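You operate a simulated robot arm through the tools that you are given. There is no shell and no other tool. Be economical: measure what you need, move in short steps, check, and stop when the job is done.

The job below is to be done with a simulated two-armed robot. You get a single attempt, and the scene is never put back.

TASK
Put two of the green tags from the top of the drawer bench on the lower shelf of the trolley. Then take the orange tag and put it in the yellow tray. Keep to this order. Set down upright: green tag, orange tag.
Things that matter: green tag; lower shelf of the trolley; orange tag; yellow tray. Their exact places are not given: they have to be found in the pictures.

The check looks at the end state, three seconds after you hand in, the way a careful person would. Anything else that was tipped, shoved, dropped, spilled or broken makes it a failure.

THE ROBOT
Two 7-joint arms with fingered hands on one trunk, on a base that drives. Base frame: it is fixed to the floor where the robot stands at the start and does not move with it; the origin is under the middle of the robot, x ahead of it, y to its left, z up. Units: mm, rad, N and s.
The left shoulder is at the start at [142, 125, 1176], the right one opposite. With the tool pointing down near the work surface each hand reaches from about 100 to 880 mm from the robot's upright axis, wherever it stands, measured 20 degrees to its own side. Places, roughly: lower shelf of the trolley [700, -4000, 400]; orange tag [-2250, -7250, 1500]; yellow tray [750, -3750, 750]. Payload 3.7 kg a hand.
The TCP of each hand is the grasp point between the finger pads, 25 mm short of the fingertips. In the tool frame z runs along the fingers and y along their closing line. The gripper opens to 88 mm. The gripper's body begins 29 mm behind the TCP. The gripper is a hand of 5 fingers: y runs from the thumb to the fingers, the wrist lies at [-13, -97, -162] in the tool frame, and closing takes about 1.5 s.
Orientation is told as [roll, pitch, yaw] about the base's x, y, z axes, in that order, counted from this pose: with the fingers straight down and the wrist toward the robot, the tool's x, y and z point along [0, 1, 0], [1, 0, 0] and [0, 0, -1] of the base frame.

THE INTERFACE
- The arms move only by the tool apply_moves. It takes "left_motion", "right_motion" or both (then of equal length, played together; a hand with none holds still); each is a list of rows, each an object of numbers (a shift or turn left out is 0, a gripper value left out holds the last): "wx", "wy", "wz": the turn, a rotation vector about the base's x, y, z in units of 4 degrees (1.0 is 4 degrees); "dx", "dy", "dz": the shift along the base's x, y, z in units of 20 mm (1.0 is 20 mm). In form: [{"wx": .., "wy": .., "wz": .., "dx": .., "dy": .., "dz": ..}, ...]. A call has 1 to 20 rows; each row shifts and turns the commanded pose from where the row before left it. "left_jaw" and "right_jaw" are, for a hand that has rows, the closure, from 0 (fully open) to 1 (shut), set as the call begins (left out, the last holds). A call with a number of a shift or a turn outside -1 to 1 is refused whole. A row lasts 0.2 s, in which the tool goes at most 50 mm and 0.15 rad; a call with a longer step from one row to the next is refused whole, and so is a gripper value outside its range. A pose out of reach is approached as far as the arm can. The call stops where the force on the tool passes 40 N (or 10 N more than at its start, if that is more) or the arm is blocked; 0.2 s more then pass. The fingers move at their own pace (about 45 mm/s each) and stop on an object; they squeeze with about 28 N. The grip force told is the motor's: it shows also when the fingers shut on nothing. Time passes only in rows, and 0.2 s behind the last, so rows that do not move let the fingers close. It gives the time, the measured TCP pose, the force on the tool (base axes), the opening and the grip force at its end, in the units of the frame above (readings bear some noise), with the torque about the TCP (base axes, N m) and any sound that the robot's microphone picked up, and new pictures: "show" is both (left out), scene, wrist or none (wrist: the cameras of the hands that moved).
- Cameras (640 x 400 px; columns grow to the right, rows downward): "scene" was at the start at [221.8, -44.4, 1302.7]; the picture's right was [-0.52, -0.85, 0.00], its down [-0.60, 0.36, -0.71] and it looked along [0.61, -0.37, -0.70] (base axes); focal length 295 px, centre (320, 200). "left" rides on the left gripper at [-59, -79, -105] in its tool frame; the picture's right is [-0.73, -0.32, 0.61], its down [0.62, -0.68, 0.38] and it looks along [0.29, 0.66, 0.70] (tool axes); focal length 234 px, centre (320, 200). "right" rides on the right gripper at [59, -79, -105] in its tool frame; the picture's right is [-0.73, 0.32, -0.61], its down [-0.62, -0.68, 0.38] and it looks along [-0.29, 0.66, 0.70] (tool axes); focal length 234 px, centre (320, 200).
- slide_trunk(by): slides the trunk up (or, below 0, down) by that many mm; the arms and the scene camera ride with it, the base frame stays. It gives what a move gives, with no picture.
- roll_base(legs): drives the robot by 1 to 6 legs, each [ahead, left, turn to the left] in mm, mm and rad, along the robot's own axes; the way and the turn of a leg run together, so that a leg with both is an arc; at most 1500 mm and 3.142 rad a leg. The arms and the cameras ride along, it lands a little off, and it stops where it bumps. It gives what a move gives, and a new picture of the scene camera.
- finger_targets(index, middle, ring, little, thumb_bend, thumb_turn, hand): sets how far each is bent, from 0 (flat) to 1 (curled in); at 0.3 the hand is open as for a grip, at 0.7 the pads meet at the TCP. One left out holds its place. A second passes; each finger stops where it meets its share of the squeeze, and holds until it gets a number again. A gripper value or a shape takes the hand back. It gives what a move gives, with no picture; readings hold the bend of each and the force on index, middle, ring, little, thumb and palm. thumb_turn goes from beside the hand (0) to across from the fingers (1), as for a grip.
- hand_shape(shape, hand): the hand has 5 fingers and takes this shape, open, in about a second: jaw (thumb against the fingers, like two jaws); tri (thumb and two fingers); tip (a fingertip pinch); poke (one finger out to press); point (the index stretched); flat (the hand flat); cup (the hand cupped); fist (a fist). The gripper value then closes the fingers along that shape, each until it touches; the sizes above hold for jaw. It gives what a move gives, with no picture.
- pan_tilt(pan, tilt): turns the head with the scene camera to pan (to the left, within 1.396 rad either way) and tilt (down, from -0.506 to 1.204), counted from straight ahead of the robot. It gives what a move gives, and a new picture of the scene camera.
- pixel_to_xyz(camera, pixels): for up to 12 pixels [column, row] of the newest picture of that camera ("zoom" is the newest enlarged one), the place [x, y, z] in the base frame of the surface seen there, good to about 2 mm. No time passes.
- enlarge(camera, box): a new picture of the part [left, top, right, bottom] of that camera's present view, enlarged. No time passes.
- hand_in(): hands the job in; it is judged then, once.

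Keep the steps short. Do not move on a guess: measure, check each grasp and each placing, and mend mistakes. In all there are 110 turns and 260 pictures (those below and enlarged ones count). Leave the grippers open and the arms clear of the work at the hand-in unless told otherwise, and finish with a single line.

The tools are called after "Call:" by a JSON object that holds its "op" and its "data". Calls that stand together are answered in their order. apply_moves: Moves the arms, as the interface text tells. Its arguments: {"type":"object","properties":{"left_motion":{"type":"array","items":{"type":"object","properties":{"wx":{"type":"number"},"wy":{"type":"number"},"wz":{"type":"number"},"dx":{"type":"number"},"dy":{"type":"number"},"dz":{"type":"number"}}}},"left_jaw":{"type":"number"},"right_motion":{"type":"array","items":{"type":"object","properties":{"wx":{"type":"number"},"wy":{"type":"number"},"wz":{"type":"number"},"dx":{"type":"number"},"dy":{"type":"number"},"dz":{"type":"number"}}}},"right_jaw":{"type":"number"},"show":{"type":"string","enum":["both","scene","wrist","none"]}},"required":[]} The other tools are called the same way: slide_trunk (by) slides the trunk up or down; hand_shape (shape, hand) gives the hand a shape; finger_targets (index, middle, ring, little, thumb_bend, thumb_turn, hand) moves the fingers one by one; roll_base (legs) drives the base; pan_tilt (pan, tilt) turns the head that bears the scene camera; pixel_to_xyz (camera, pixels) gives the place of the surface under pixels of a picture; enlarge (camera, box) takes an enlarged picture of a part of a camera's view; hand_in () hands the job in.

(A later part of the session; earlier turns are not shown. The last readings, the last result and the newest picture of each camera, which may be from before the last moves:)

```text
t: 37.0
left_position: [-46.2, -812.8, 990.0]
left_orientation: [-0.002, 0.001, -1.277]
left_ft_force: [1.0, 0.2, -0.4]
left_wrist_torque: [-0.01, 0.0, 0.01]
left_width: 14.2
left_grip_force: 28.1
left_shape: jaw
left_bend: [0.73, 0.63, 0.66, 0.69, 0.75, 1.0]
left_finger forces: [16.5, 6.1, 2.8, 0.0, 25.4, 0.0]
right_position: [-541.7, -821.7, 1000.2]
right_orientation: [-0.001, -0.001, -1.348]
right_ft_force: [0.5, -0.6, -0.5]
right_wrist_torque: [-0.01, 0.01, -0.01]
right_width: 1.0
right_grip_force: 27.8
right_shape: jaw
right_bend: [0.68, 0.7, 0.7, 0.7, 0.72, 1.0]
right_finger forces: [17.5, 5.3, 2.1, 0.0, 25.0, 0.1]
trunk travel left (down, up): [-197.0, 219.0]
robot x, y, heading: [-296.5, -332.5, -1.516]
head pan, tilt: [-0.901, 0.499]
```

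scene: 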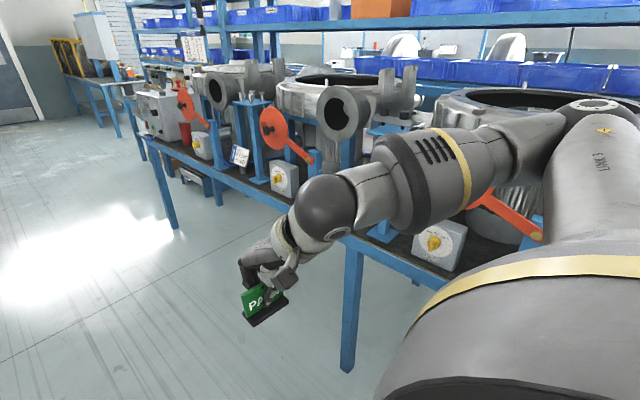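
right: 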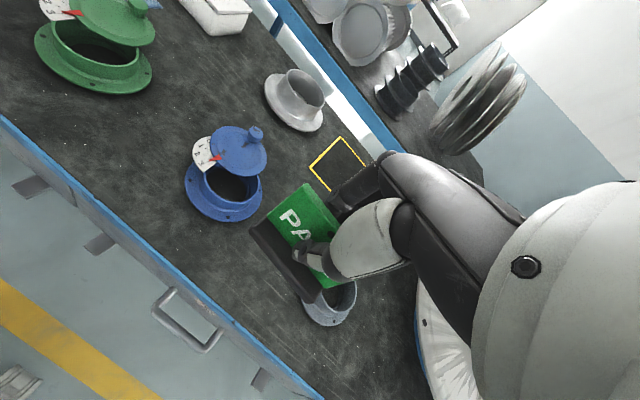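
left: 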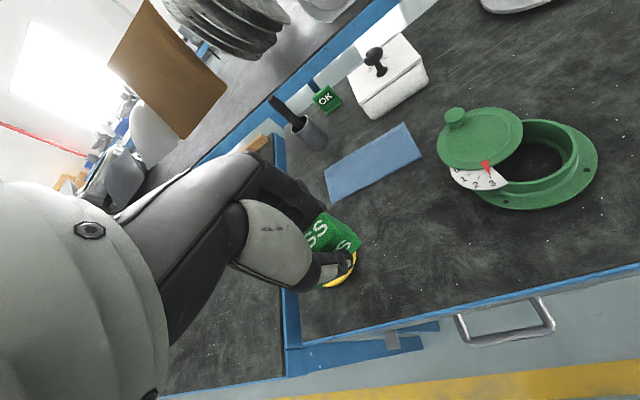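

Nothing tipped. Now look ahead and measure the aisle's edges.

Call:
{"op": "pan_tilt", "data": {"pan": 0.25, "tilt": 0.4}}

Call:
{"op": "enlarge", "data": {"camera": "scene", "box": [200, 100, 360, 200]}}

```text
t: 38.4
left_position: [-48.4, -812.6, 989.1]
left_orientation: [-0.001, 0.0, -1.28]
left_ft_force: [-0.4, -0.2, -1.0]
left_wrist_torque: [0.02, 0.02, 0.0]
left_width: 14.3
left_grip_force: 27.9
left_shape: jaw
left_bend: [0.73, 0.63, 0.66, 0.69, 0.75, 1.0]
left_finger forces: [16.6, 6.1, 2.9, 0.0, 25.4, 0.0]
right_position: [-542.2, -821.5, 1000.8]
right_orientation: [-0.002, -0.001, -1.347]
right_ft_force: [0.2, -0.6, 0.4]
right_wrist_torque: [0.04, -0.02, -0.01]
right_width: 0.8
right_grip_force: 28.3
right_shape: jaw
right_bend: [0.68, 0.7, 0.7, 0.7, 0.72, 1.0]
right_finger forces: [17.6, 5.3, 2.1, 0.0, 25.0, 0.0]
trunk travel left (down, up): [-197.0, 219.0]
robot x, y, heading: [-303.2, -331.4, -1.518]
head pan, tilt: [0.25, 0.4]
```

scene: 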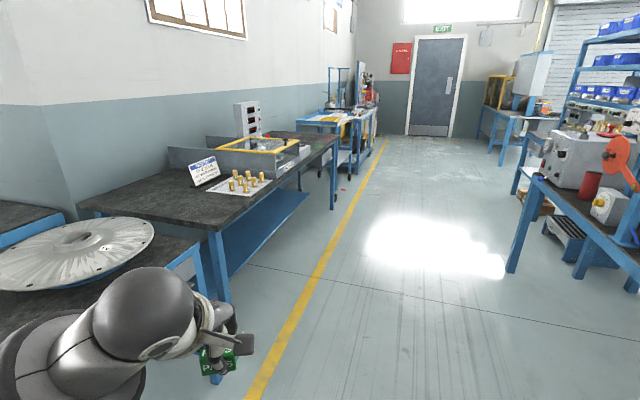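

```text
4.00 times, centred on (280, 150) of scene
```

zoom: 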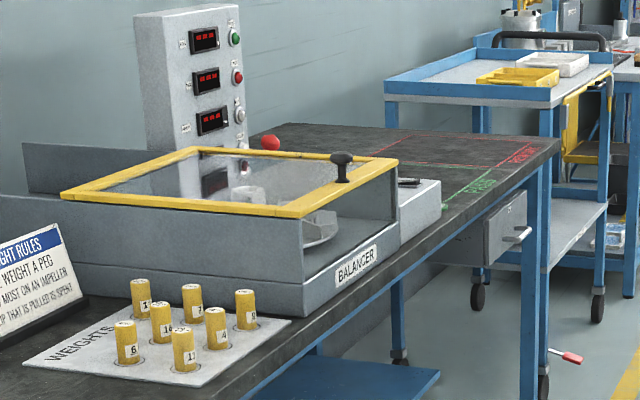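

The trolley with the yellow tray is beyond the balancer bench. Measuring.

Call:
{"op": "pixel_to_xyz", "data": {"camera": "zoom", "pixels": [[520, 78], [553, 100], [388, 85], [570, 230], [600, 205], [560, 65], [525, 360], [365, 320], [552, 150], [478, 290], [598, 300], [565, 355]]}}

Call:
{"op": "pixel_to_xyz", "data": {"camera": "scene", "pixels": [[210, 225], [222, 320], [320, 270], [380, 155], [510, 270], [535, 180], [335, 205], [348, 112], [370, 120]]}}

```text
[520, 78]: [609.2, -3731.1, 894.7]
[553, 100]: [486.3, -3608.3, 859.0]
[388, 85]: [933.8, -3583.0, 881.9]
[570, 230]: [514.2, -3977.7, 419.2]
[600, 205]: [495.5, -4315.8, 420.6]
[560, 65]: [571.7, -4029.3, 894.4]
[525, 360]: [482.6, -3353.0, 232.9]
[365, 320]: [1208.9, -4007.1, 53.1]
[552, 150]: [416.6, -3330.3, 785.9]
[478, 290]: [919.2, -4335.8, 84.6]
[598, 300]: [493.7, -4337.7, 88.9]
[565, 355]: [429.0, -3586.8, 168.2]
```

```text
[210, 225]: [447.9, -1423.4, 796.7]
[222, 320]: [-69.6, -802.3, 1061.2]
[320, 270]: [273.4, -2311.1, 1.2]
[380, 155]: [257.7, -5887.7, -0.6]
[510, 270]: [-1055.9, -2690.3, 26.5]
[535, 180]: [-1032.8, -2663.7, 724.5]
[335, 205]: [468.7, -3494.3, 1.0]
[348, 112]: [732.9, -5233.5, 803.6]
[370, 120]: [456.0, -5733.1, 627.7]
```

Trolley: aisle side x≈490, y from -3590 to -4340, lower shelf z≈420. I'll drive along the aisle to y≈-3950 and turn to face it.

Call:
{"op": "roll_base", "data": {"legs": [[0, 0, -0.054], [1500, 0, 0], [1500, 0, 0], [600, 0, 0], [0, 0, 1.571]]}}

Call:
{"op": "pan_tilt", "data": {"pan": 0, "tilt": 0.6}}

```text
t: 60.0
left_position: [255.8, -3691.4, 988.8]
left_orientation: [0.001, 0.0, 0.254]
left_ft_force: [0.6, -0.2, -0.3]
left_wrist_torque: [-0.04, -0.05, -0.01]
left_width: 14.3
left_grip_force: 27.7
left_shape: jaw
left_bend: [0.73, 0.63, 0.71, 0.69, 0.76, 1.0]
left_finger forces: [16.3, 5.9, 2.8, 0.1, 25.1, 0.0]
right_position: [245.4, -4184.3, 999.9]
right_orientation: [-0.001, 0.0, 0.185]
right_ft_force: [-0.5, 0.1, -0.7]
right_wrist_torque: [0.0, -0.03, 0.01]
right_width: 1.1
right_grip_force: 28.0
right_shape: jaw
right_bend: [0.68, 0.7, 0.7, 0.7, 0.72, 1.0]
right_finger forces: [17.9, 4.9, 1.9, 0.0, 24.7, 0.0]
trunk travel left (down, up): [-197.0, 219.0]
robot x, y, heading: [-236.2, -3920.4, 0.017]
head pan, tilt: [0.25, 0.4]
```

scene: 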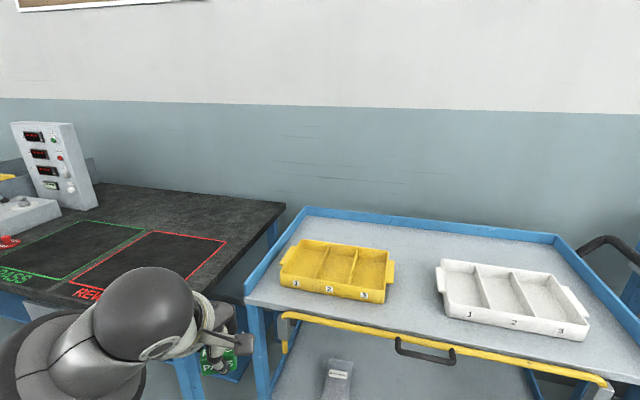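

```text
t: 60.8
left_position: [256.1, -3691.3, 989.0]
left_orientation: [-0.001, 0.001, 0.252]
left_ft_force: [-0.3, -0.7, -0.3]
left_wrist_torque: [-0.02, 0.03, -0.02]
left_width: 14.0
left_grip_force: 28.0
left_shape: jaw
left_bend: [0.73, 0.63, 0.71, 0.69, 0.76, 1.0]
left_finger forces: [16.4, 5.9, 2.7, 0.1, 25.2, 0.0]
right_position: [246.0, -4185.0, 1000.5]
right_orientation: [0.0, -0.001, 0.184]
right_ft_force: [0.9, 0.1, -0.7]
right_wrist_torque: [-0.01, -0.02, 0.03]
right_width: 1.0
right_grip_force: 27.8
right_shape: jaw
right_bend: [0.68, 0.7, 0.7, 0.7, 0.72, 1.0]
right_finger forces: [17.8, 4.9, 1.9, 0.0, 24.6, 0.0]
trunk travel left (down, up): [-197.0, 219.0]
robot x, y, heading: [-236.3, -3919.0, 0.02]
head pan, tilt: [0.0, 0.6]
```

scene: 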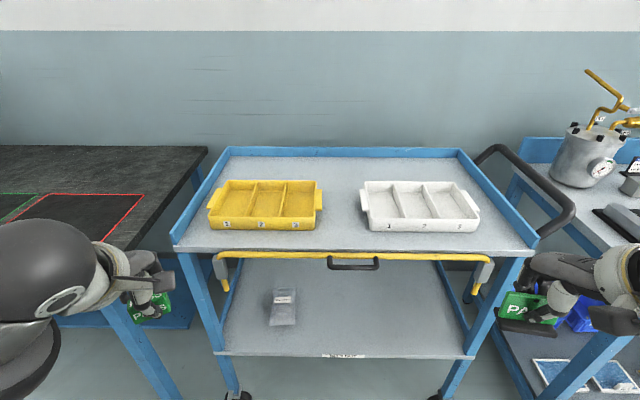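

Facing the trolley. Measuring the shelf, the yellow bar, the bag, and the tray.

Call:
{"op": "pixel_to_xyz", "data": {"camera": "scene", "pixels": [[260, 254], [440, 257], [353, 268], [220, 280], [230, 350], [340, 354], [350, 345], [460, 352], [345, 290], [283, 305], [180, 243], [525, 250]]}}

Call:
{"op": "pixel_to_xyz", "data": {"camera": "scene", "pixels": [[270, 325], [296, 324], [284, 290], [215, 320], [480, 320], [235, 205], [268, 200], [300, 205], [265, 230], [268, 183], [484, 275], [425, 300]]}}

Call:
{"op": "enlarge", "data": {"camera": "scene", "box": [160, 230, 360, 390]}}

Call:
{"op": "enlarge", "data": {"camera": "scene", "box": [340, 230, 540, 390]}}

```text
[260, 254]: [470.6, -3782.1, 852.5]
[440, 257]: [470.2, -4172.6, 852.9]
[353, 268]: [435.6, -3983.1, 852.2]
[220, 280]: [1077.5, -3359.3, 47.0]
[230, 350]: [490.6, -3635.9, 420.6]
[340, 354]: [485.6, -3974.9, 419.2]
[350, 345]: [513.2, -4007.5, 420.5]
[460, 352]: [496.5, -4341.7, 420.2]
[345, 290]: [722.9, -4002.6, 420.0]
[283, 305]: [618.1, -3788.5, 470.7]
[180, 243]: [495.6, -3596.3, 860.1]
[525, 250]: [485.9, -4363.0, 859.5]
```

```text
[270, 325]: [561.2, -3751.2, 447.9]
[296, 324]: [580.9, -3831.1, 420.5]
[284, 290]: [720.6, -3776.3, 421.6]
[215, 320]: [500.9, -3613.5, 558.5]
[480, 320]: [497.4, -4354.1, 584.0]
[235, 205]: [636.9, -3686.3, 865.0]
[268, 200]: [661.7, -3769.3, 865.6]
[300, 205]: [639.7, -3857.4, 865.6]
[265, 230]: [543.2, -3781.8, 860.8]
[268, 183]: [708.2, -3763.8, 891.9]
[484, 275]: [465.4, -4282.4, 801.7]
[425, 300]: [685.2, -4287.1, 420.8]
```

```text
2.50 times, centred on (260, 310) of scene
```

zoom: 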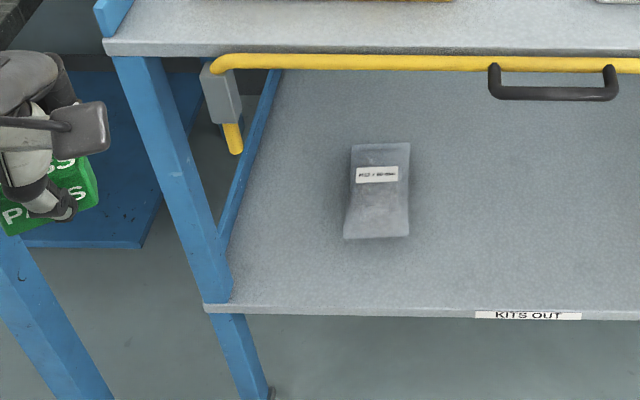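

```text
2.50 times, centred on (440, 310) of scene
```

zoom: 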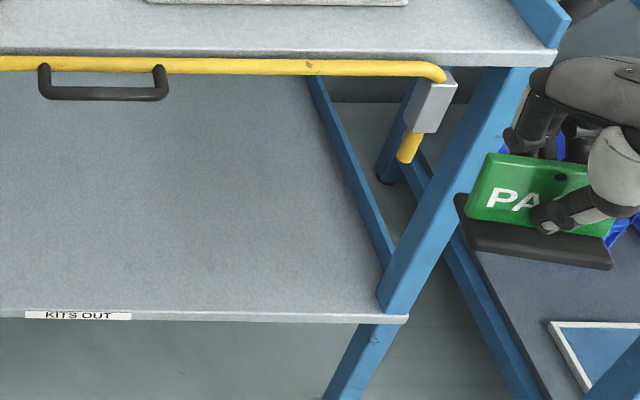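

The opening between the lower shelf (z 420, front edge x≈487) and the raised yellow bar (z≈850) is clear; a bag sits at y -3750…-3831. I'll place both tags near the front edge at y≈-3920 and -4150. First shift right 80 and lower the trunk.

Call:
{"op": "roll_base", "data": {"legs": [[0, -80, -0.02]]}}

Call:
{"op": "slide_trunk", "data": {"by": -190}}

Call:
{"op": "pan_tilt", "data": {"pan": 0, "tilt": 0.8}}

```text
t: 62.1
left_position: [260.8, -3777.2, 990.0]
left_orientation: [0.0, 0.0, 0.235]
left_ft_force: [0.0, -0.4, -0.7]
left_wrist_torque: [0.0, 0.0, -0.02]
left_width: 14.2
left_grip_force: 27.5
left_shape: jaw
left_bend: [0.73, 0.63, 0.71, 0.69, 0.76, 1.0]
left_finger forces: [16.6, 5.8, 2.7, 0.1, 25.1, 0.0]
right_position: [240.3, -4271.2, 999.6]
right_orientation: [0.0, -0.001, 0.166]
right_ft_force: [0.2, 0.3, -0.8]
right_wrist_torque: [-0.01, -0.01, -0.02]
right_width: 1.0
right_grip_force: 27.6
right_shape: jaw
right_bend: [0.68, 0.7, 0.7, 0.7, 0.72, 1.0]
right_finger forces: [17.8, 4.9, 1.9, 0.1, 24.7, 0.0]
trunk travel left (down, up): [-197.0, 219.0]
robot x, y, heading: [-234.8, -4001.7, -0.006]
head pan, tilt: [0.0, 0.6]
```

scene: 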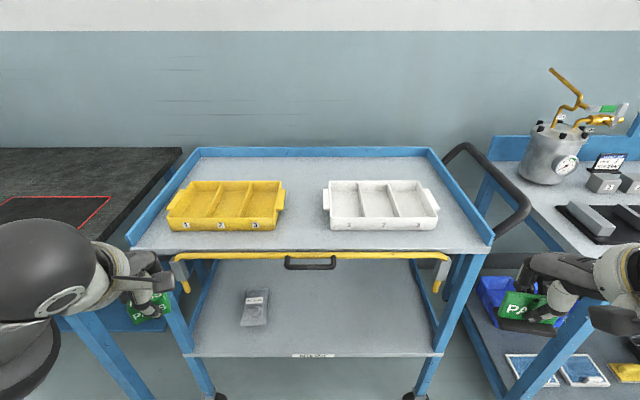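

```text
t: 64.2
left_position: [232.6, -3778.1, 624.5]
left_orientation: [0.157, 0.578, 0.281]
left_ft_force: [0.2, 0.5, 0.2]
left_wrist_torque: [0.02, 0.0, -0.03]
left_width: 14.2
left_grip_force: 27.7
left_shape: jaw
left_bend: [0.73, 0.63, 0.71, 0.69, 0.76, 1.0]
left_finger forces: [16.5, 5.8, 2.6, 0.0, 25.0, 0.0]
right_position: [223.1, -4272.2, 648.1]
right_orientation: [0.111, 0.573, 0.197]
right_ft_force: [0.3, 0.5, -0.7]
right_wrist_torque: [0.03, -0.01, 0.02]
right_width: 0.9
right_grip_force: 27.8
right_shape: jaw
right_bend: [0.68, 0.7, 0.7, 0.7, 0.72, 1.0]
right_finger forces: [18.1, 4.9, 1.9, 0.0, 24.4, 0.0]
trunk travel left (down, up): [-7.0, 409.0]
robot x, y, heading: [-232.5, -4001.6, -0.001]
head pan, tilt: [0.0, 0.6]
```

```text
t: 64.9
left_position: [232.4, -3777.5, 625.1]
left_orientation: [0.156, 0.578, 0.281]
left_ft_force: [-0.4, 0.2, 0.2]
left_wrist_torque: [0.0, 0.0, 0.0]
left_width: 14.2
left_grip_force: 28.4
left_shape: jaw
left_bend: [0.73, 0.63, 0.71, 0.69, 0.76, 1.0]
left_finger forces: [16.4, 5.9, 2.7, 0.0, 25.0, 0.0]
right_position: [222.7, -4271.3, 648.4]
right_orientation: [0.11, 0.572, 0.198]
right_ft_force: [-0.3, 0.2, -0.2]
right_wrist_torque: [-0.01, -0.01, 0.0]
right_width: 1.0
right_grip_force: 27.8
right_shape: jaw
right_bend: [0.68, 0.7, 0.7, 0.7, 0.72, 1.0]
right_finger forces: [18.1, 4.8, 1.9, 0.0, 24.4, 0.1]
trunk travel left (down, up): [-7.0, 409.0]
robot x, y, heading: [-235.6, -3999.4, -0.002]
head pan, tilt: [0.0, 0.799]
```

scene: 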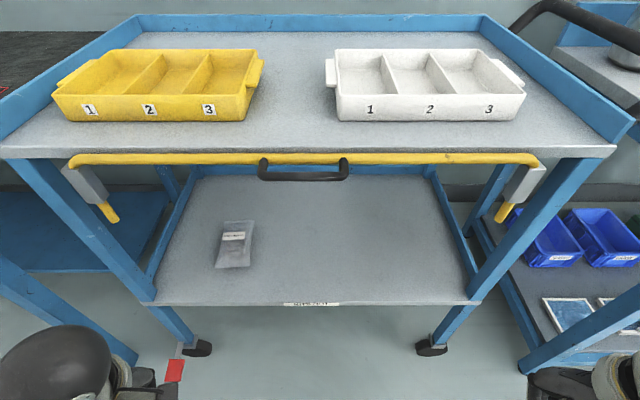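

The trunk bends forward as it lowers (hands pitched by ≈0.59). I'll turn both hands back to straight down in free space.

Call:
{"op": "apply_moves", "data": {"left_motion": [{"wy": -0.95}, {"wy": -0.95}, {"wy": -0.95}, {"wy": -0.95}, {"wy": -0.95}, {"wy": -0.95}, {"wy": -0.95}, {"wy": -0.95}, {"wy": -0.95}], "right_motion": [{"wy": -0.93}, {"wy": -0.93}, {"wy": -0.93}, {"wy": -0.93}, {"wy": -0.93}, {"wy": -0.93}, {"wy": -0.93}, {"wy": -0.93}, {"wy": -0.93}], "show": "wrist"}}

```text
t: 66.9
left_position: [265.5, -3773.5, 589.8]
left_orientation: [0.0, -0.003, 0.234]
left_ft_force: [0.0, -0.4, 0.1]
left_wrist_torque: [0.03, 0.0, 0.01]
left_width: 14.2
left_grip_force: 28.5
left_shape: jaw
left_bend: [0.73, 0.63, 0.71, 0.69, 0.76, 0.99]
left_finger forces: [16.8, 5.8, 2.6, 0.0, 25.2, 0.0]
left hand out of reach, approached as far as the arm can: row 1, 2, 3, 4, 5, 6, 7
right_position: [251.8, -4292.2, 619.8]
right_orientation: [0.001, -0.002, 0.167]
right_ft_force: [-0.4, -0.8, -1.7]
right_wrist_torque: [-0.03, -0.01, 0.01]
right_width: 0.8
right_grip_force: 28.0
right_shape: jaw
right_bend: [0.67, 0.7, 0.7, 0.7, 0.72, 1.0]
right_finger forces: [18.5, 4.5, 1.4, 0.1, 24.5, 0.0]
right hand out of reach, approached as far as the arm can: row 1, 2, 3, 4, 5, 6, 7
trunk travel left (down, up): [-7.0, 409.0]
robot x, y, heading: [-235.3, -4000.0, 0.002]
head pan, tilt: [0.0, 0.799]
```

right: 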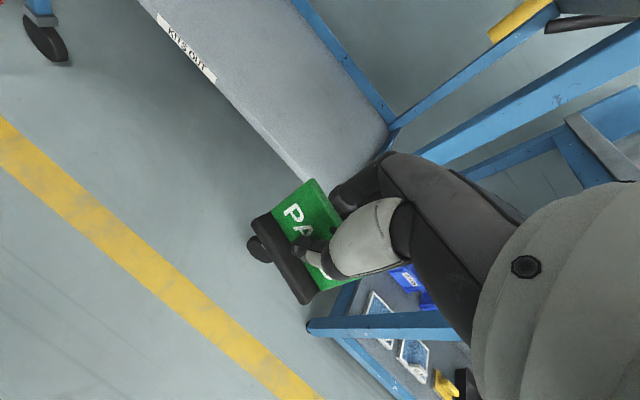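
left: 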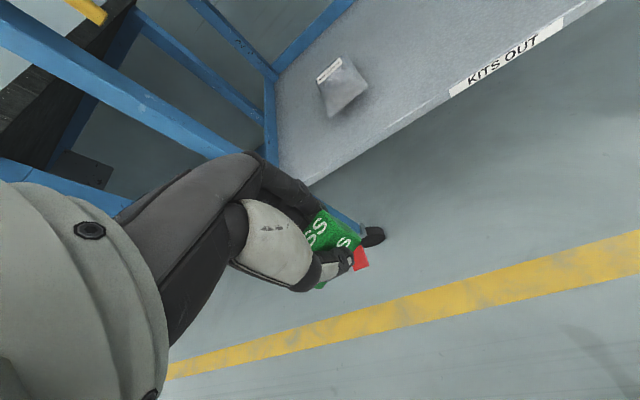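

Both are upright. Right hand: shift to y≈-4150, lower to z≈500, then go forward to the shelf edge.

Call:
{"op": "apply_moves", "data": {"right_motion": [{"dy": 1, "dz": -0.86}, {"dy": 1, "dz": -0.86}, {"dy": 1, "dz": -0.86}, {"dy": 1, "dz": -0.86}, {"dy": 1, "dz": -0.86}, {"dy": 1, "dz": -0.86}, {"dy": 1, "dz": -0.86}, {"dx": 1}, {"dx": 1}, {"dx": 1}, {"dx": 1}, {"dx": 1}, {"dx": 1}, {"dx": 1}, {"dx": 1}]}}

```text
t: 70.1
left_position: [264.4, -3775.0, 588.9]
left_orientation: [0.0, -0.002, 0.233]
left_ft_force: [-0.1, 0.5, -0.4]
left_wrist_torque: [0.0, 0.0, 0.04]
left_width: 14.3
left_grip_force: 27.9
left_shape: jaw
left_bend: [0.73, 0.63, 0.71, 0.69, 0.76, 0.99]
left_finger forces: [16.8, 5.9, 2.6, 0.0, 25.2, 0.0]
right_position: [410.0, -4151.6, 500.8]
right_orientation: [0.0, -0.003, 0.169]
right_ft_force: [1.1, 0.5, -0.8]
right_wrist_torque: [-0.02, 0.01, 0.02]
right_width: 0.7
right_grip_force: 27.6
right_shape: jaw
right_bend: [0.67, 0.7, 0.7, 0.7, 0.73, 0.99]
right_finger forces: [18.8, 4.4, 1.0, 0.1, 24.3, 0.0]
trunk travel left (down, up): [-7.0, 409.0]
robot x, y, heading: [-232.8, -4001.4, -0.0]
head pan, tilt: [0.0, 0.799]
```

scene: 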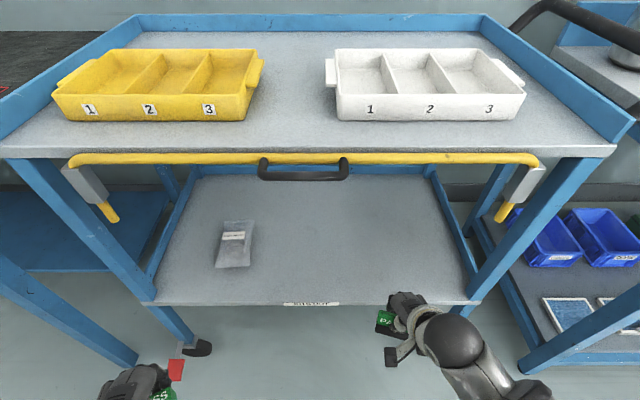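
right: 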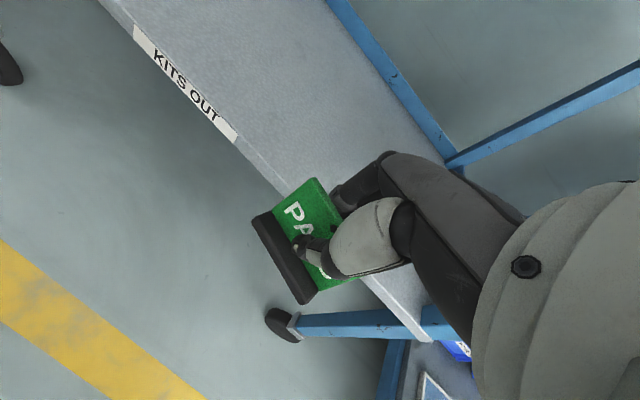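

Clear below the bar. Forward 155 mm over the shelf.

Call:
{"op": "apply_moves", "data": {"right_motion": [{"dx": 0.97}, {"dx": 0.97}, {"dx": 0.97}, {"dx": 0.97}, {"dx": 0.97}, {"dx": 0.97}, {"dx": 0.97}, {"dx": 0.97}, {}]}}

```text
t: 72.1
left_position: [265.4, -3773.6, 589.4]
left_orientation: [-0.001, -0.003, 0.234]
left_ft_force: [-0.2, 0.6, -0.2]
left_wrist_torque: [-0.02, 0.0, 0.0]
left_width: 14.2
left_grip_force: 27.7
left_shape: jaw
left_bend: [0.73, 0.63, 0.71, 0.69, 0.76, 0.99]
left_finger forces: [16.9, 5.8, 2.7, 0.1, 25.1, 0.1]
right_position: [566.8, -4151.9, 500.8]
right_orientation: [0.0, -0.002, 0.17]
right_ft_force: [-0.2, -0.5, -0.8]
right_wrist_torque: [0.02, 0.0, -0.01]
right_width: 1.0
right_grip_force: 28.0
right_shape: jaw
right_bend: [0.67, 0.7, 0.7, 0.7, 0.73, 0.99]
right_finger forces: [18.7, 4.5, 1.0, 0.0, 24.3, 0.1]
trunk travel left (down, up): [-7.0, 409.0]
robot x, y, heading: [-233.5, -3999.5, -0.005]
head pan, tilt: [0.0, 0.799]
```

scene: 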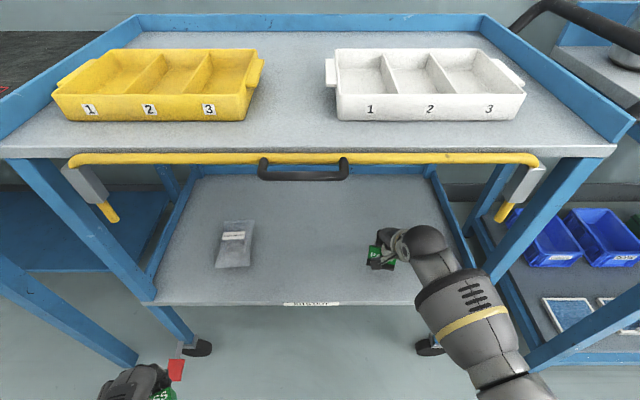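
right: 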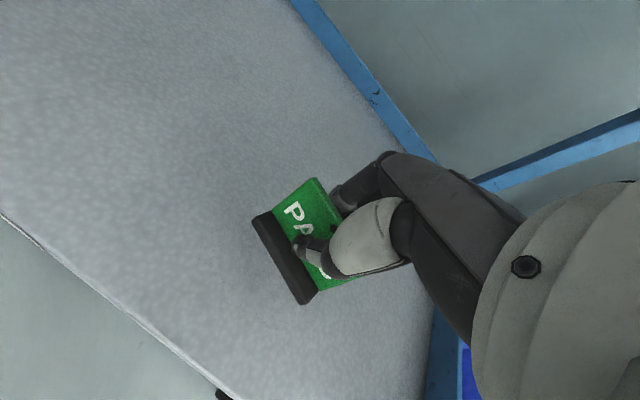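

Over the shelf, card level. Lower 38 mm gently.

Call:
{"op": "apply_moves", "data": {"right_motion": [{"dz": -0.6}, {"dz": -0.6}, {"dz": -0.4}, {"dz": -0.2}, {"dz": -0.1}, {}], "show": "wrist"}}

Call:
{"op": "enlarge", "data": {"camera": "right", "box": [220, 160, 380, 320]}}

```text
t: 73.5
left_position: [265.7, -3775.3, 588.8]
left_orientation: [-0.001, -0.002, 0.234]
left_ft_force: [0.0, -0.2, 0.3]
left_wrist_torque: [0.0, -0.02, 0.0]
left_width: 14.1
left_grip_force: 28.7
left_shape: jaw
left_bend: [0.73, 0.63, 0.71, 0.69, 0.76, 0.99]
left_finger forces: [16.8, 5.8, 2.8, 0.0, 25.3, 0.0]
right_position: [566.3, -4150.5, 463.2]
right_orientation: [-0.001, -0.003, 0.166]
right_ft_force: [-0.3, 0.1, 0.9]
right_wrist_torque: [0.06, -0.02, -0.02]
right_width: 1.1
right_grip_force: 27.8
right_shape: jaw
right_bend: [0.67, 0.7, 0.7, 0.7, 0.73, 0.99]
right_finger forces: [18.8, 4.6, 1.1, 0.0, 24.7, 0.1]
trunk travel left (down, up): [-7.0, 409.0]
robot x, y, heading: [-236.4, -3998.9, -0.003]
head pan, tilt: [0.0, 0.799]
```

right: 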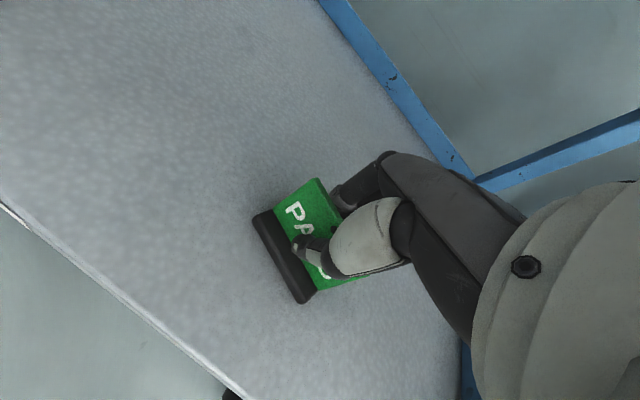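

```text
2.50 times, centred on (300, 240) of right
```

zoom: 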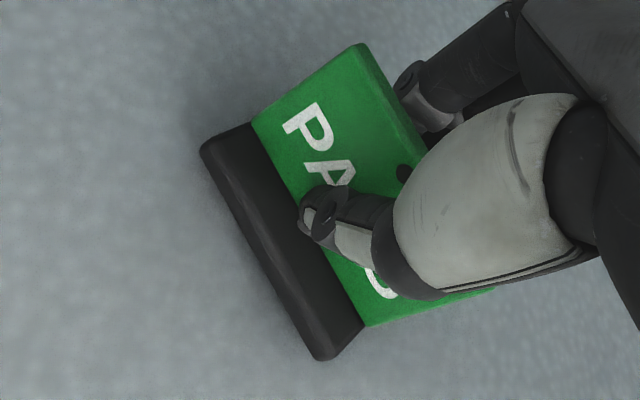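

Near contact. Creep down in 1.5 mm steps and watch the force.

Call:
{"op": "apply_moves", "data": {"right_motion": [{"dz": -0.075}, {}], "show": "none"}}

```text
t: 74.1
left_position: [265.2, -3775.1, 589.6]
left_orientation: [0.0, -0.003, 0.234]
left_ft_force: [0.3, -0.2, -1.9]
left_wrist_torque: [-0.01, -0.02, 0.03]
left_width: 13.9
left_grip_force: 28.6
left_shape: jaw
left_bend: [0.73, 0.63, 0.71, 0.69, 0.76, 0.99]
left_finger forces: [16.7, 5.8, 2.7, 0.1, 25.2, 0.0]
right_position: [565.7, -4151.7, 462.9]
right_orientation: [0.0, -0.004, 0.167]
right_ft_force: [-0.6, -0.7, 4.1]
right_wrist_torque: [0.02, -0.04, 0.01]
right_width: 1.0
right_grip_force: 28.4
right_shape: jaw
right_bend: [0.67, 0.7, 0.7, 0.7, 0.73, 0.99]
right_finger forces: [18.5, 4.6, 1.0, 0.1, 25.4, 0.0]
trunk travel left (down, up): [-7.0, 409.0]
robot x, y, heading: [-229.0, -4005.4, 0.0]
head pan, tilt: [0.0, 0.799]
```

Contact at 4 N. Release to half open.

Call:
{"op": "apply_moves", "data": {"right_jaw": 0.5, "right_motion": [{}, {}, {}, {}, {}, {}], "show": "wrist"}}

```text
t: 75.5
left_position: [265.8, -3774.1, 589.2]
left_orientation: [0.002, -0.001, 0.234]
left_ft_force: [0.6, -0.2, -0.6]
left_wrist_torque: [0.01, 0.0, 0.01]
left_width: 14.1
left_grip_force: 28.4
left_shape: jaw
left_bend: [0.73, 0.63, 0.71, 0.69, 0.76, 0.99]
left_finger forces: [16.8, 5.7, 2.7, 0.1, 25.2, 0.0]
right_position: [566.3, -4152.1, 462.0]
right_orientation: [0.001, -0.003, 0.168]
right_ft_force: [0.6, -0.7, -0.3]
right_wrist_torque: [-0.02, -0.02, 0.03]
right_width: 43.9
right_grip_force: 0.1
right_shape: jaw
right_bend: [0.74, 0.45, 0.41, 0.41, 0.7, 1.0]
right_finger forces: [0.1, 0.1, 0.0, 0.0, 0.1, 0.0]
trunk travel left (down, up): [-7.0, 409.0]
robot x, y, heading: [-233.9, -4002.3, -0.0]
head pan, tilt: [0.0, 0.799]
```

right: 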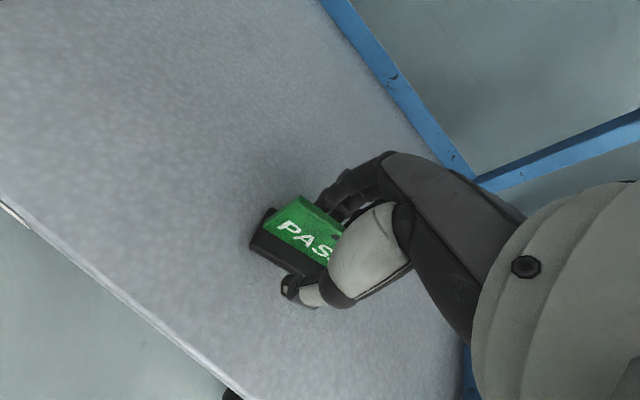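

Card is standing free. Raise straight up 80 mm, then back out.

Call:
{"op": "apply_moves", "data": {"right_motion": [{"dz": 0.5}, {"dz": 1}, {"dz": 1}, {"dz": 1}, {"dz": 0.5}, {"dx": -1}, {"dx": -1}, {"dx": -1}, {"dx": -1}, {"dx": -1}, {"dx": -1}, {"dx": -1}, {"dx": -1}, {"dx": -1}, {"dx": -1}, {"dy": -1}, {"dy": -1}, {"dy": -1}, {"dy": -1}, {"dy": -1}]}}

```text
t: 79.7
left_position: [265.9, -3773.6, 589.4]
left_orientation: [0.001, -0.002, 0.233]
left_ft_force: [-0.9, -0.1, -1.1]
left_wrist_torque: [0.01, -0.02, 0.06]
left_width: 14.4
left_grip_force: 28.1
left_shape: jaw
left_bend: [0.73, 0.63, 0.71, 0.69, 0.76, 0.99]
left_finger forces: [16.9, 5.8, 2.8, 0.0, 25.2, 0.0]
right_position: [366.3, -4249.4, 542.1]
right_orientation: [0.0, -0.004, 0.167]
right_ft_force: [0.5, -0.1, 0.0]
right_wrist_torque: [-0.02, -0.01, -0.01]
right_width: 43.6
right_grip_force: 0.0
right_shape: jaw
right_bend: [0.74, 0.45, 0.41, 0.41, 0.7, 1.0]
right_finger forces: [0.1, 0.0, 0.0, 0.0, 0.0, 0.0]
trunk travel left (down, up): [-7.0, 409.0]
robot x, y, heading: [-235.2, -3999.3, -0.001]
head pan, tilt: [0.0, 0.799]
```

scene: 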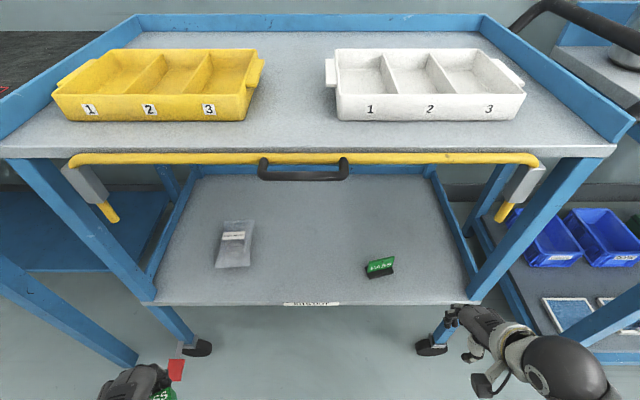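
right: 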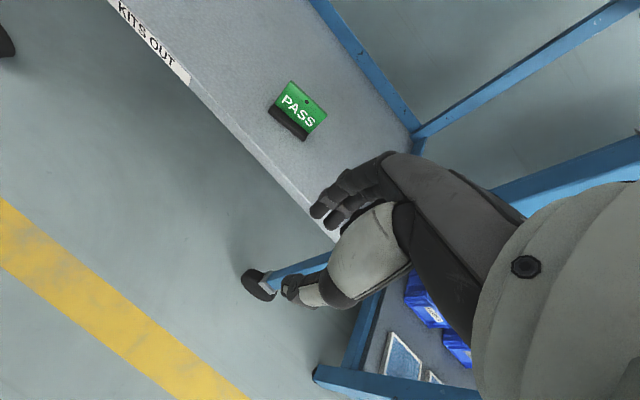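

Card is upright on the shelf. Now the left hand: to y≈-3925, z≈500, then forward.

Call:
{"op": "apply_moves", "data": {"left_motion": [{"dy": -0.94, "dz": -0.55}, {"dy": -0.94, "dz": -0.55}, {"dy": -0.94, "dz": -0.55}, {"dy": -0.94, "dz": -0.55}, {"dy": -0.94, "dz": -0.55}, {"dy": -0.94, "dz": -0.55}, {"dy": -0.94, "dz": -0.55}, {"dy": -0.94, "dz": -0.55}, {"dx": 1}, {"dx": 1}, {"dx": 1}, {"dx": 1}, {"dx": 1}, {"dx": 1}, {"dx": 1}, {"dx": 1}]}}

```text
t: 83.1
left_position: [423.6, -3925.4, 504.1]
left_orientation: [-0.002, 0.0, 0.234]
left_ft_force: [-0.4, 0.8, -0.2]
left_wrist_torque: [-0.02, -0.04, 0.01]
left_width: 14.3
left_grip_force: 27.9
left_shape: jaw
left_bend: [0.73, 0.63, 0.69, 0.69, 0.76, 0.99]
left_finger forces: [17.0, 5.7, 2.7, 0.0, 25.3, 0.0]
right_position: [365.6, -4250.1, 541.6]
right_orientation: [0.0, -0.004, 0.168]
right_ft_force: [0.6, 0.2, 0.3]
right_wrist_torque: [0.01, 0.0, -0.02]
right_width: 43.5
right_grip_force: 0.1
right_shape: jaw
right_bend: [0.74, 0.45, 0.41, 0.41, 0.7, 1.0]
right_finger forces: [0.1, 0.0, 0.0, 0.1, 0.0, 0.1]
trunk travel left (down, up): [-7.0, 409.0]
robot x, y, heading: [-232.9, -4000.2, 0.004]
head pan, tilt: [0.0, 0.799]
```

scene: 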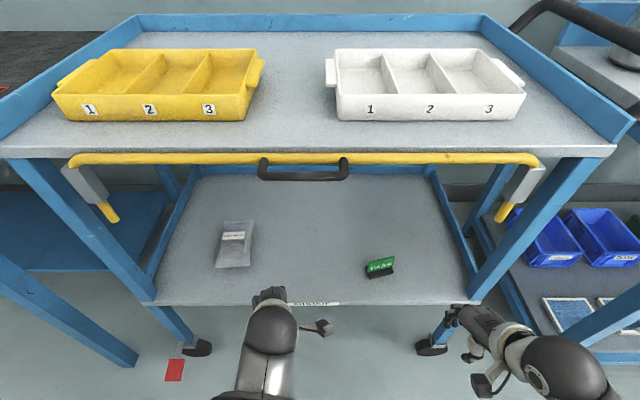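
left: 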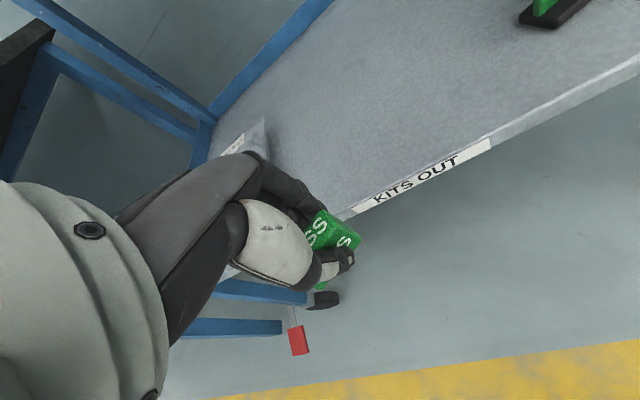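

Shift 30 mm further from the bag and go forward.

Call:
{"op": "apply_moves", "data": {"left_motion": [{"dy": -0.75}, {"dy": -0.75}, {"dx": 1}, {"dx": 1}, {"dx": 1}, {"dx": 1}, {"dx": 1}, {"dx": 1}, {"dx": 1}, {}]}}

```text
t: 85.3
left_position: [565.7, -3955.8, 502.9]
left_orientation: [-0.001, -0.002, 0.235]
left_ft_force: [0.4, -0.6, -0.1]
left_wrist_torque: [-0.02, 0.02, -0.03]
left_width: 14.3
left_grip_force: 27.8
left_shape: jaw
left_bend: [0.73, 0.63, 0.69, 0.69, 0.76, 0.99]
left_finger forces: [17.0, 5.6, 2.6, 0.1, 25.3, 0.0]
right_position: [366.1, -4249.6, 541.8]
right_orientation: [0.002, 0.0, 0.168]
right_ft_force: [0.1, -0.3, 0.6]
right_wrist_torque: [-0.02, 0.01, 0.02]
right_width: 43.8
right_grip_force: 0.0
right_shape: jaw
right_bend: [0.74, 0.45, 0.41, 0.41, 0.7, 1.0]
right_finger forces: [0.0, 0.0, 0.0, 0.0, 0.0, 0.0]
trunk travel left (down, up): [-7.0, 409.0]
robot x, y, heading: [-233.2, -4000.0, -0.003]
head pan, tilt: [0.0, 0.799]
```

scene: 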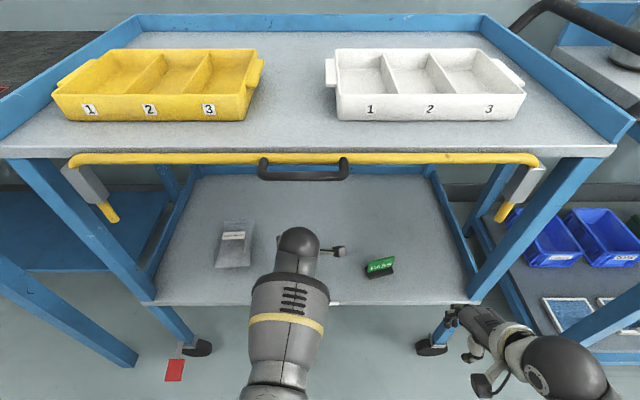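
left: 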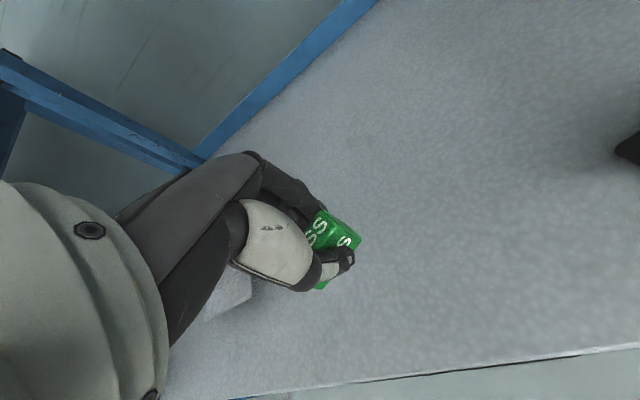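

Inspect the block's tilt in the hand before lowering.

Call:
{"op": "enlarge", "data": {"camera": "left", "box": [260, 170, 400, 310]}}

Call:
{"op": "apply_moves", "data": {"left_motion": [{"dz": -0.6}, {"dz": -0.6}, {"dz": -0.6}, {"dz": -0.4}, {"dz": -0.2}, {}], "show": "wrist"}}

Call:
{"op": "enlarge", "data": {"camera": "left", "box": [260, 170, 400, 310]}}

```text
2.86 times, centred on (330, 240) of left
```

zoom: 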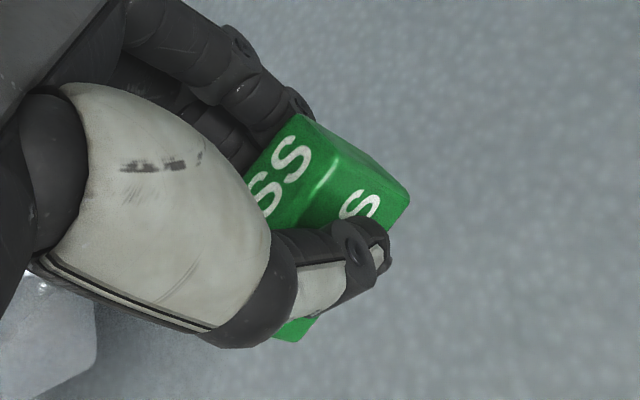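

```text
t: 86.7
left_position: [565.0, -3953.8, 455.3]
left_orientation: [-0.001, -0.003, 0.236]
left_ft_force: [-0.9, -0.6, -0.3]
left_wrist_torque: [0.0, 0.02, 0.01]
left_width: 14.0
left_grip_force: 28.0
left_shape: jaw
left_bend: [0.73, 0.63, 0.69, 0.69, 0.76, 0.99]
left_finger forces: [17.0, 5.6, 2.6, 0.0, 25.2, 0.0]
right_position: [365.7, -4250.0, 541.7]
right_orientation: [-0.001, -0.002, 0.167]
right_ft_force: [-0.4, -0.3, 0.3]
right_wrist_torque: [0.0, 0.0, -0.01]
right_width: 43.8
right_grip_force: 0.0
right_shape: jaw
right_bend: [0.74, 0.45, 0.41, 0.41, 0.7, 1.0]
right_finger forces: [0.0, 0.1, 0.0, 0.0, 0.0, 0.0]
trunk travel left (down, up): [-7.0, 409.0]
robot x, y, heading: [-231.6, -4001.1, -0.002]
head pan, tilt: [0.0, 0.799]
```

left: 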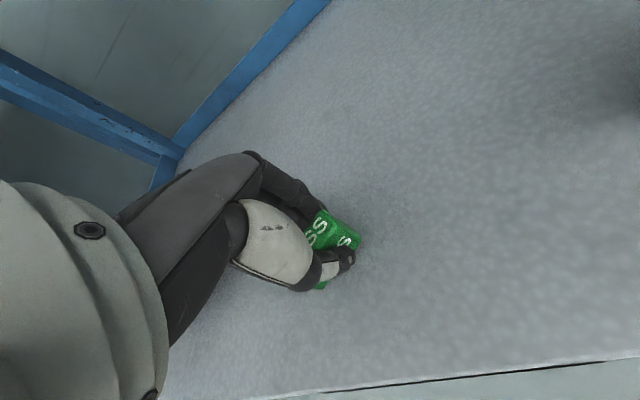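

```text
2.86 times, centred on (330, 240) of left
```

zoom: 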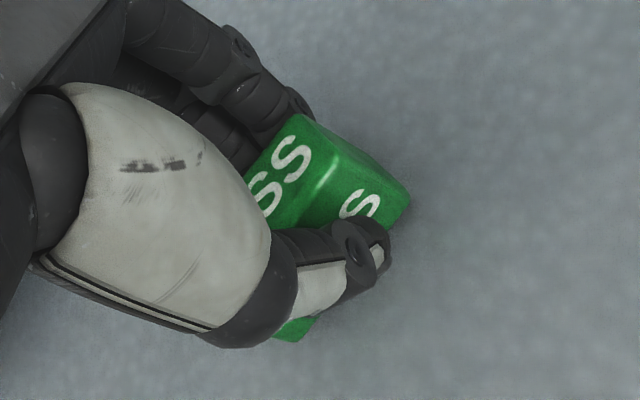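

Creep down until it touches (expected at ≈452).

Call:
{"op": "apply_moves", "data": {"left_motion": [{"dz": -0.1}, {"dz": -0.07}, {}], "show": "none"}}

```text
t: 87.5
left_position: [565.5, -3954.8, 451.3]
left_orientation: [0.001, -0.002, 0.235]
left_ft_force: [0.4, 0.3, -0.4]
left_wrist_torque: [-0.03, -0.02, 0.0]
left_width: 14.0
left_grip_force: 28.4
left_shape: jaw
left_bend: [0.73, 0.63, 0.69, 0.69, 0.76, 0.99]
left_finger forces: [16.9, 5.6, 2.6, 0.0, 25.3, 0.0]
right_position: [365.7, -4249.9, 542.0]
right_orientation: [-0.001, -0.003, 0.167]
right_ft_force: [1.2, -0.1, -0.2]
right_wrist_torque: [-0.03, 0.0, 0.0]
right_width: 43.5
right_grip_force: 0.1
right_shape: jaw
right_bend: [0.74, 0.45, 0.41, 0.41, 0.7, 1.0]
right_finger forces: [0.0, 0.1, 0.0, 0.1, 0.0, 0.1]
trunk travel left (down, up): [-7.0, 409.0]
robot x, y, heading: [-233.9, -4000.1, -0.005]
head pan, tilt: [0.0, 0.799]
```

Call:
{"op": "apply_moves", "data": {"left_motion": [{"dz": -0.06}, {}], "show": "none"}}

```text
t: 88.1
left_position: [563.1, -3954.6, 450.9]
left_orientation: [0.003, -0.001, 0.236]
left_ft_force: [0.0, 1.1, -1.6]
left_wrist_torque: [-0.03, 0.0, 0.03]
left_width: 14.2
left_grip_force: 27.6
left_shape: jaw
left_bend: [0.73, 0.63, 0.69, 0.69, 0.76, 0.99]
left_finger forces: [17.0, 5.6, 2.6, 0.0, 25.3, 0.0]
right_position: [366.1, -4249.9, 541.8]
right_orientation: [0.0, -0.002, 0.166]
right_ft_force: [-0.4, 0.1, -0.7]
right_wrist_torque: [-0.03, -0.01, 0.0]
right_width: 43.6
right_grip_force: 0.1
right_shape: jaw
right_bend: [0.74, 0.45, 0.41, 0.41, 0.7, 1.0]
right_finger forces: [0.1, 0.1, 0.0, 0.0, 0.0, 0.0]
trunk travel left (down, up): [-7.0, 409.0]
robot x, y, heading: [-235.2, -4001.8, 0.0]
head pan, tilt: [0.0, 0.799]
```

Call:
{"op": "apply_moves", "data": {"left_motion": [{"dz": -0.06}, {"dz": -0.06}, {}], "show": "wrist"}}

```text
t: 88.9
left_position: [563.1, -3955.6, 449.7]
left_orientation: [0.001, -0.003, 0.234]
left_ft_force: [-1.1, 0.5, 5.9]
left_wrist_torque: [0.03, -0.07, 0.02]
left_width: 14.4
left_grip_force: 27.9
left_shape: jaw
left_bend: [0.73, 0.63, 0.7, 0.69, 0.76, 0.99]
left_finger forces: [16.9, 6.4, 2.8, 0.0, 26.7, 0.1]
right_position: [365.8, -4248.8, 542.3]
right_orientation: [0.002, -0.002, 0.168]
right_ft_force: [0.1, -0.5, -0.2]
right_wrist_torque: [0.02, -0.02, -0.01]
right_width: 43.7
right_grip_force: 0.1
right_shape: jaw
right_bend: [0.74, 0.45, 0.41, 0.41, 0.7, 1.0]
right_finger forces: [0.0, 0.0, 0.1, 0.1, 0.0, 0.0]
trunk travel left (down, up): [-7.0, 409.0]
robot x, y, heading: [-233.4, -4003.6, -0.0]
head pan, tilt: [0.0, 0.799]
```

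left: 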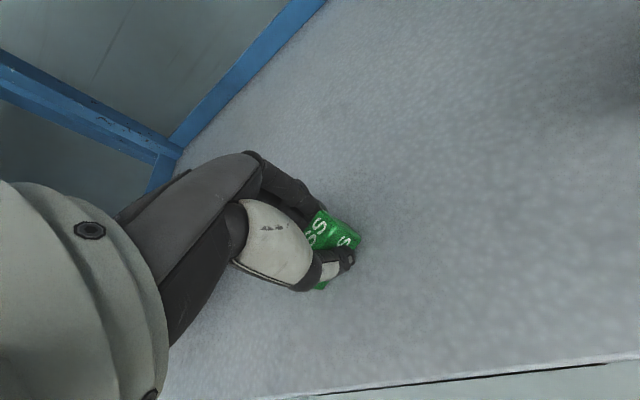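

Contact (6 N). Release.

Call:
{"op": "apply_moves", "data": {"left_jaw": 0.5, "left_motion": [{}, {}, {}, {}, {}, {}], "show": "wrist"}}

```text
t: 90.3
left_position: [563.1, -3953.7, 448.7]
left_orientation: [-0.001, 0.0, 0.233]
left_ft_force: [0.2, 0.2, -0.4]
left_wrist_torque: [0.03, 0.01, -0.01]
left_width: 43.7
left_grip_force: 0.0
left_shape: jaw
left_bend: [0.74, 0.45, 0.41, 0.41, 0.7, 1.0]
left_finger forces: [0.0, 0.0, 0.0, 0.1, 0.0, 0.0]
right_position: [366.4, -4250.0, 541.2]
right_orientation: [-0.001, -0.002, 0.167]
right_ft_force: [-0.1, 0.3, 0.8]
right_wrist_torque: [0.0, 0.0, 0.0]
right_width: 43.3
right_grip_force: 0.0
right_shape: jaw
right_bend: [0.74, 0.45, 0.41, 0.41, 0.7, 1.0]
right_finger forces: [0.0, 0.0, 0.1, 0.0, 0.0, 0.1]
trunk travel left (down, up): [-7.0, 409.0]
robot x, y, heading: [-234.9, -3999.9, -0.004]
head pan, tilt: [0.0, 0.799]
```

left: 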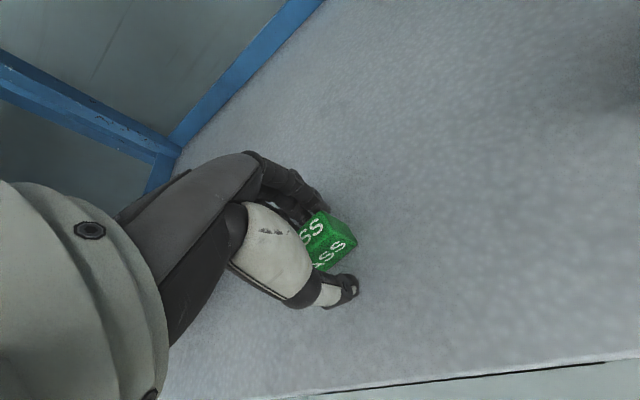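

Free. Raise, then back out.

Call:
{"op": "apply_moves", "data": {"left_motion": [{"dz": 0.5}, {"dz": 1}, {"dz": 1}, {"dz": 1}, {"dz": 0.5}, {"dx": -1}, {"dx": -1}, {"dx": -1}, {"dx": -1}, {"dx": -1}, {"dx": -1}, {"dx": -1}, {"dx": -1}, {"dx": -1}, {"dx": -1}, {"dy": 1}, {"dy": 1}, {"dy": 1}, {"dy": 1}, {"dy": 1}], "show": "scene"}}

Call:
{"op": "enlarge", "data": {"camera": "scene", "box": [200, 200, 420, 310]}}

```text
t: 94.5
left_position: [365.6, -3852.9, 527.0]
left_orientation: [0.0, -0.001, 0.235]
left_ft_force: [-0.6, 0.3, -0.1]
left_wrist_torque: [-0.01, -0.01, 0.0]
left_width: 43.9
left_grip_force: 0.0
left_shape: jaw
left_bend: [0.74, 0.45, 0.41, 0.41, 0.7, 1.0]
left_finger forces: [0.1, 0.1, 0.0, 0.0, 0.0, 0.1]
right_position: [365.2, -4248.6, 541.4]
right_orientation: [-0.001, -0.003, 0.168]
right_ft_force: [-0.3, -0.1, 0.0]
right_wrist_torque: [0.02, -0.01, -0.04]
right_width: 43.4
right_grip_force: 0.1
right_shape: jaw
right_bend: [0.74, 0.45, 0.41, 0.41, 0.7, 1.0]
right_finger forces: [0.1, 0.0, 0.1, 0.0, 0.0, 0.0]
trunk travel left (down, up): [-7.0, 409.0]
robot x, y, heading: [-234.3, -4001.4, 0.0]
head pan, tilt: [0.0, 0.799]
```

scene: 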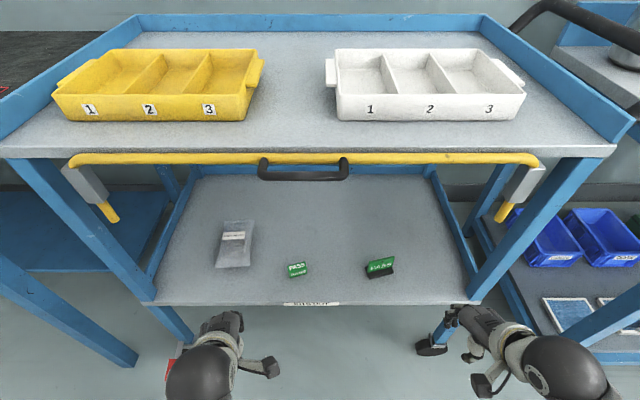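

```text
2.91 times, centred on (310, 255) of scene
```

zoom: 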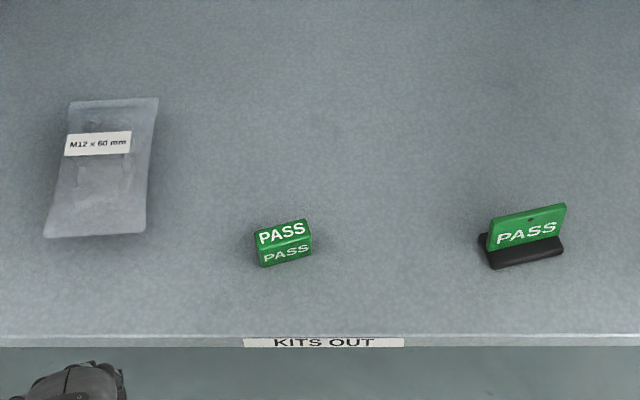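

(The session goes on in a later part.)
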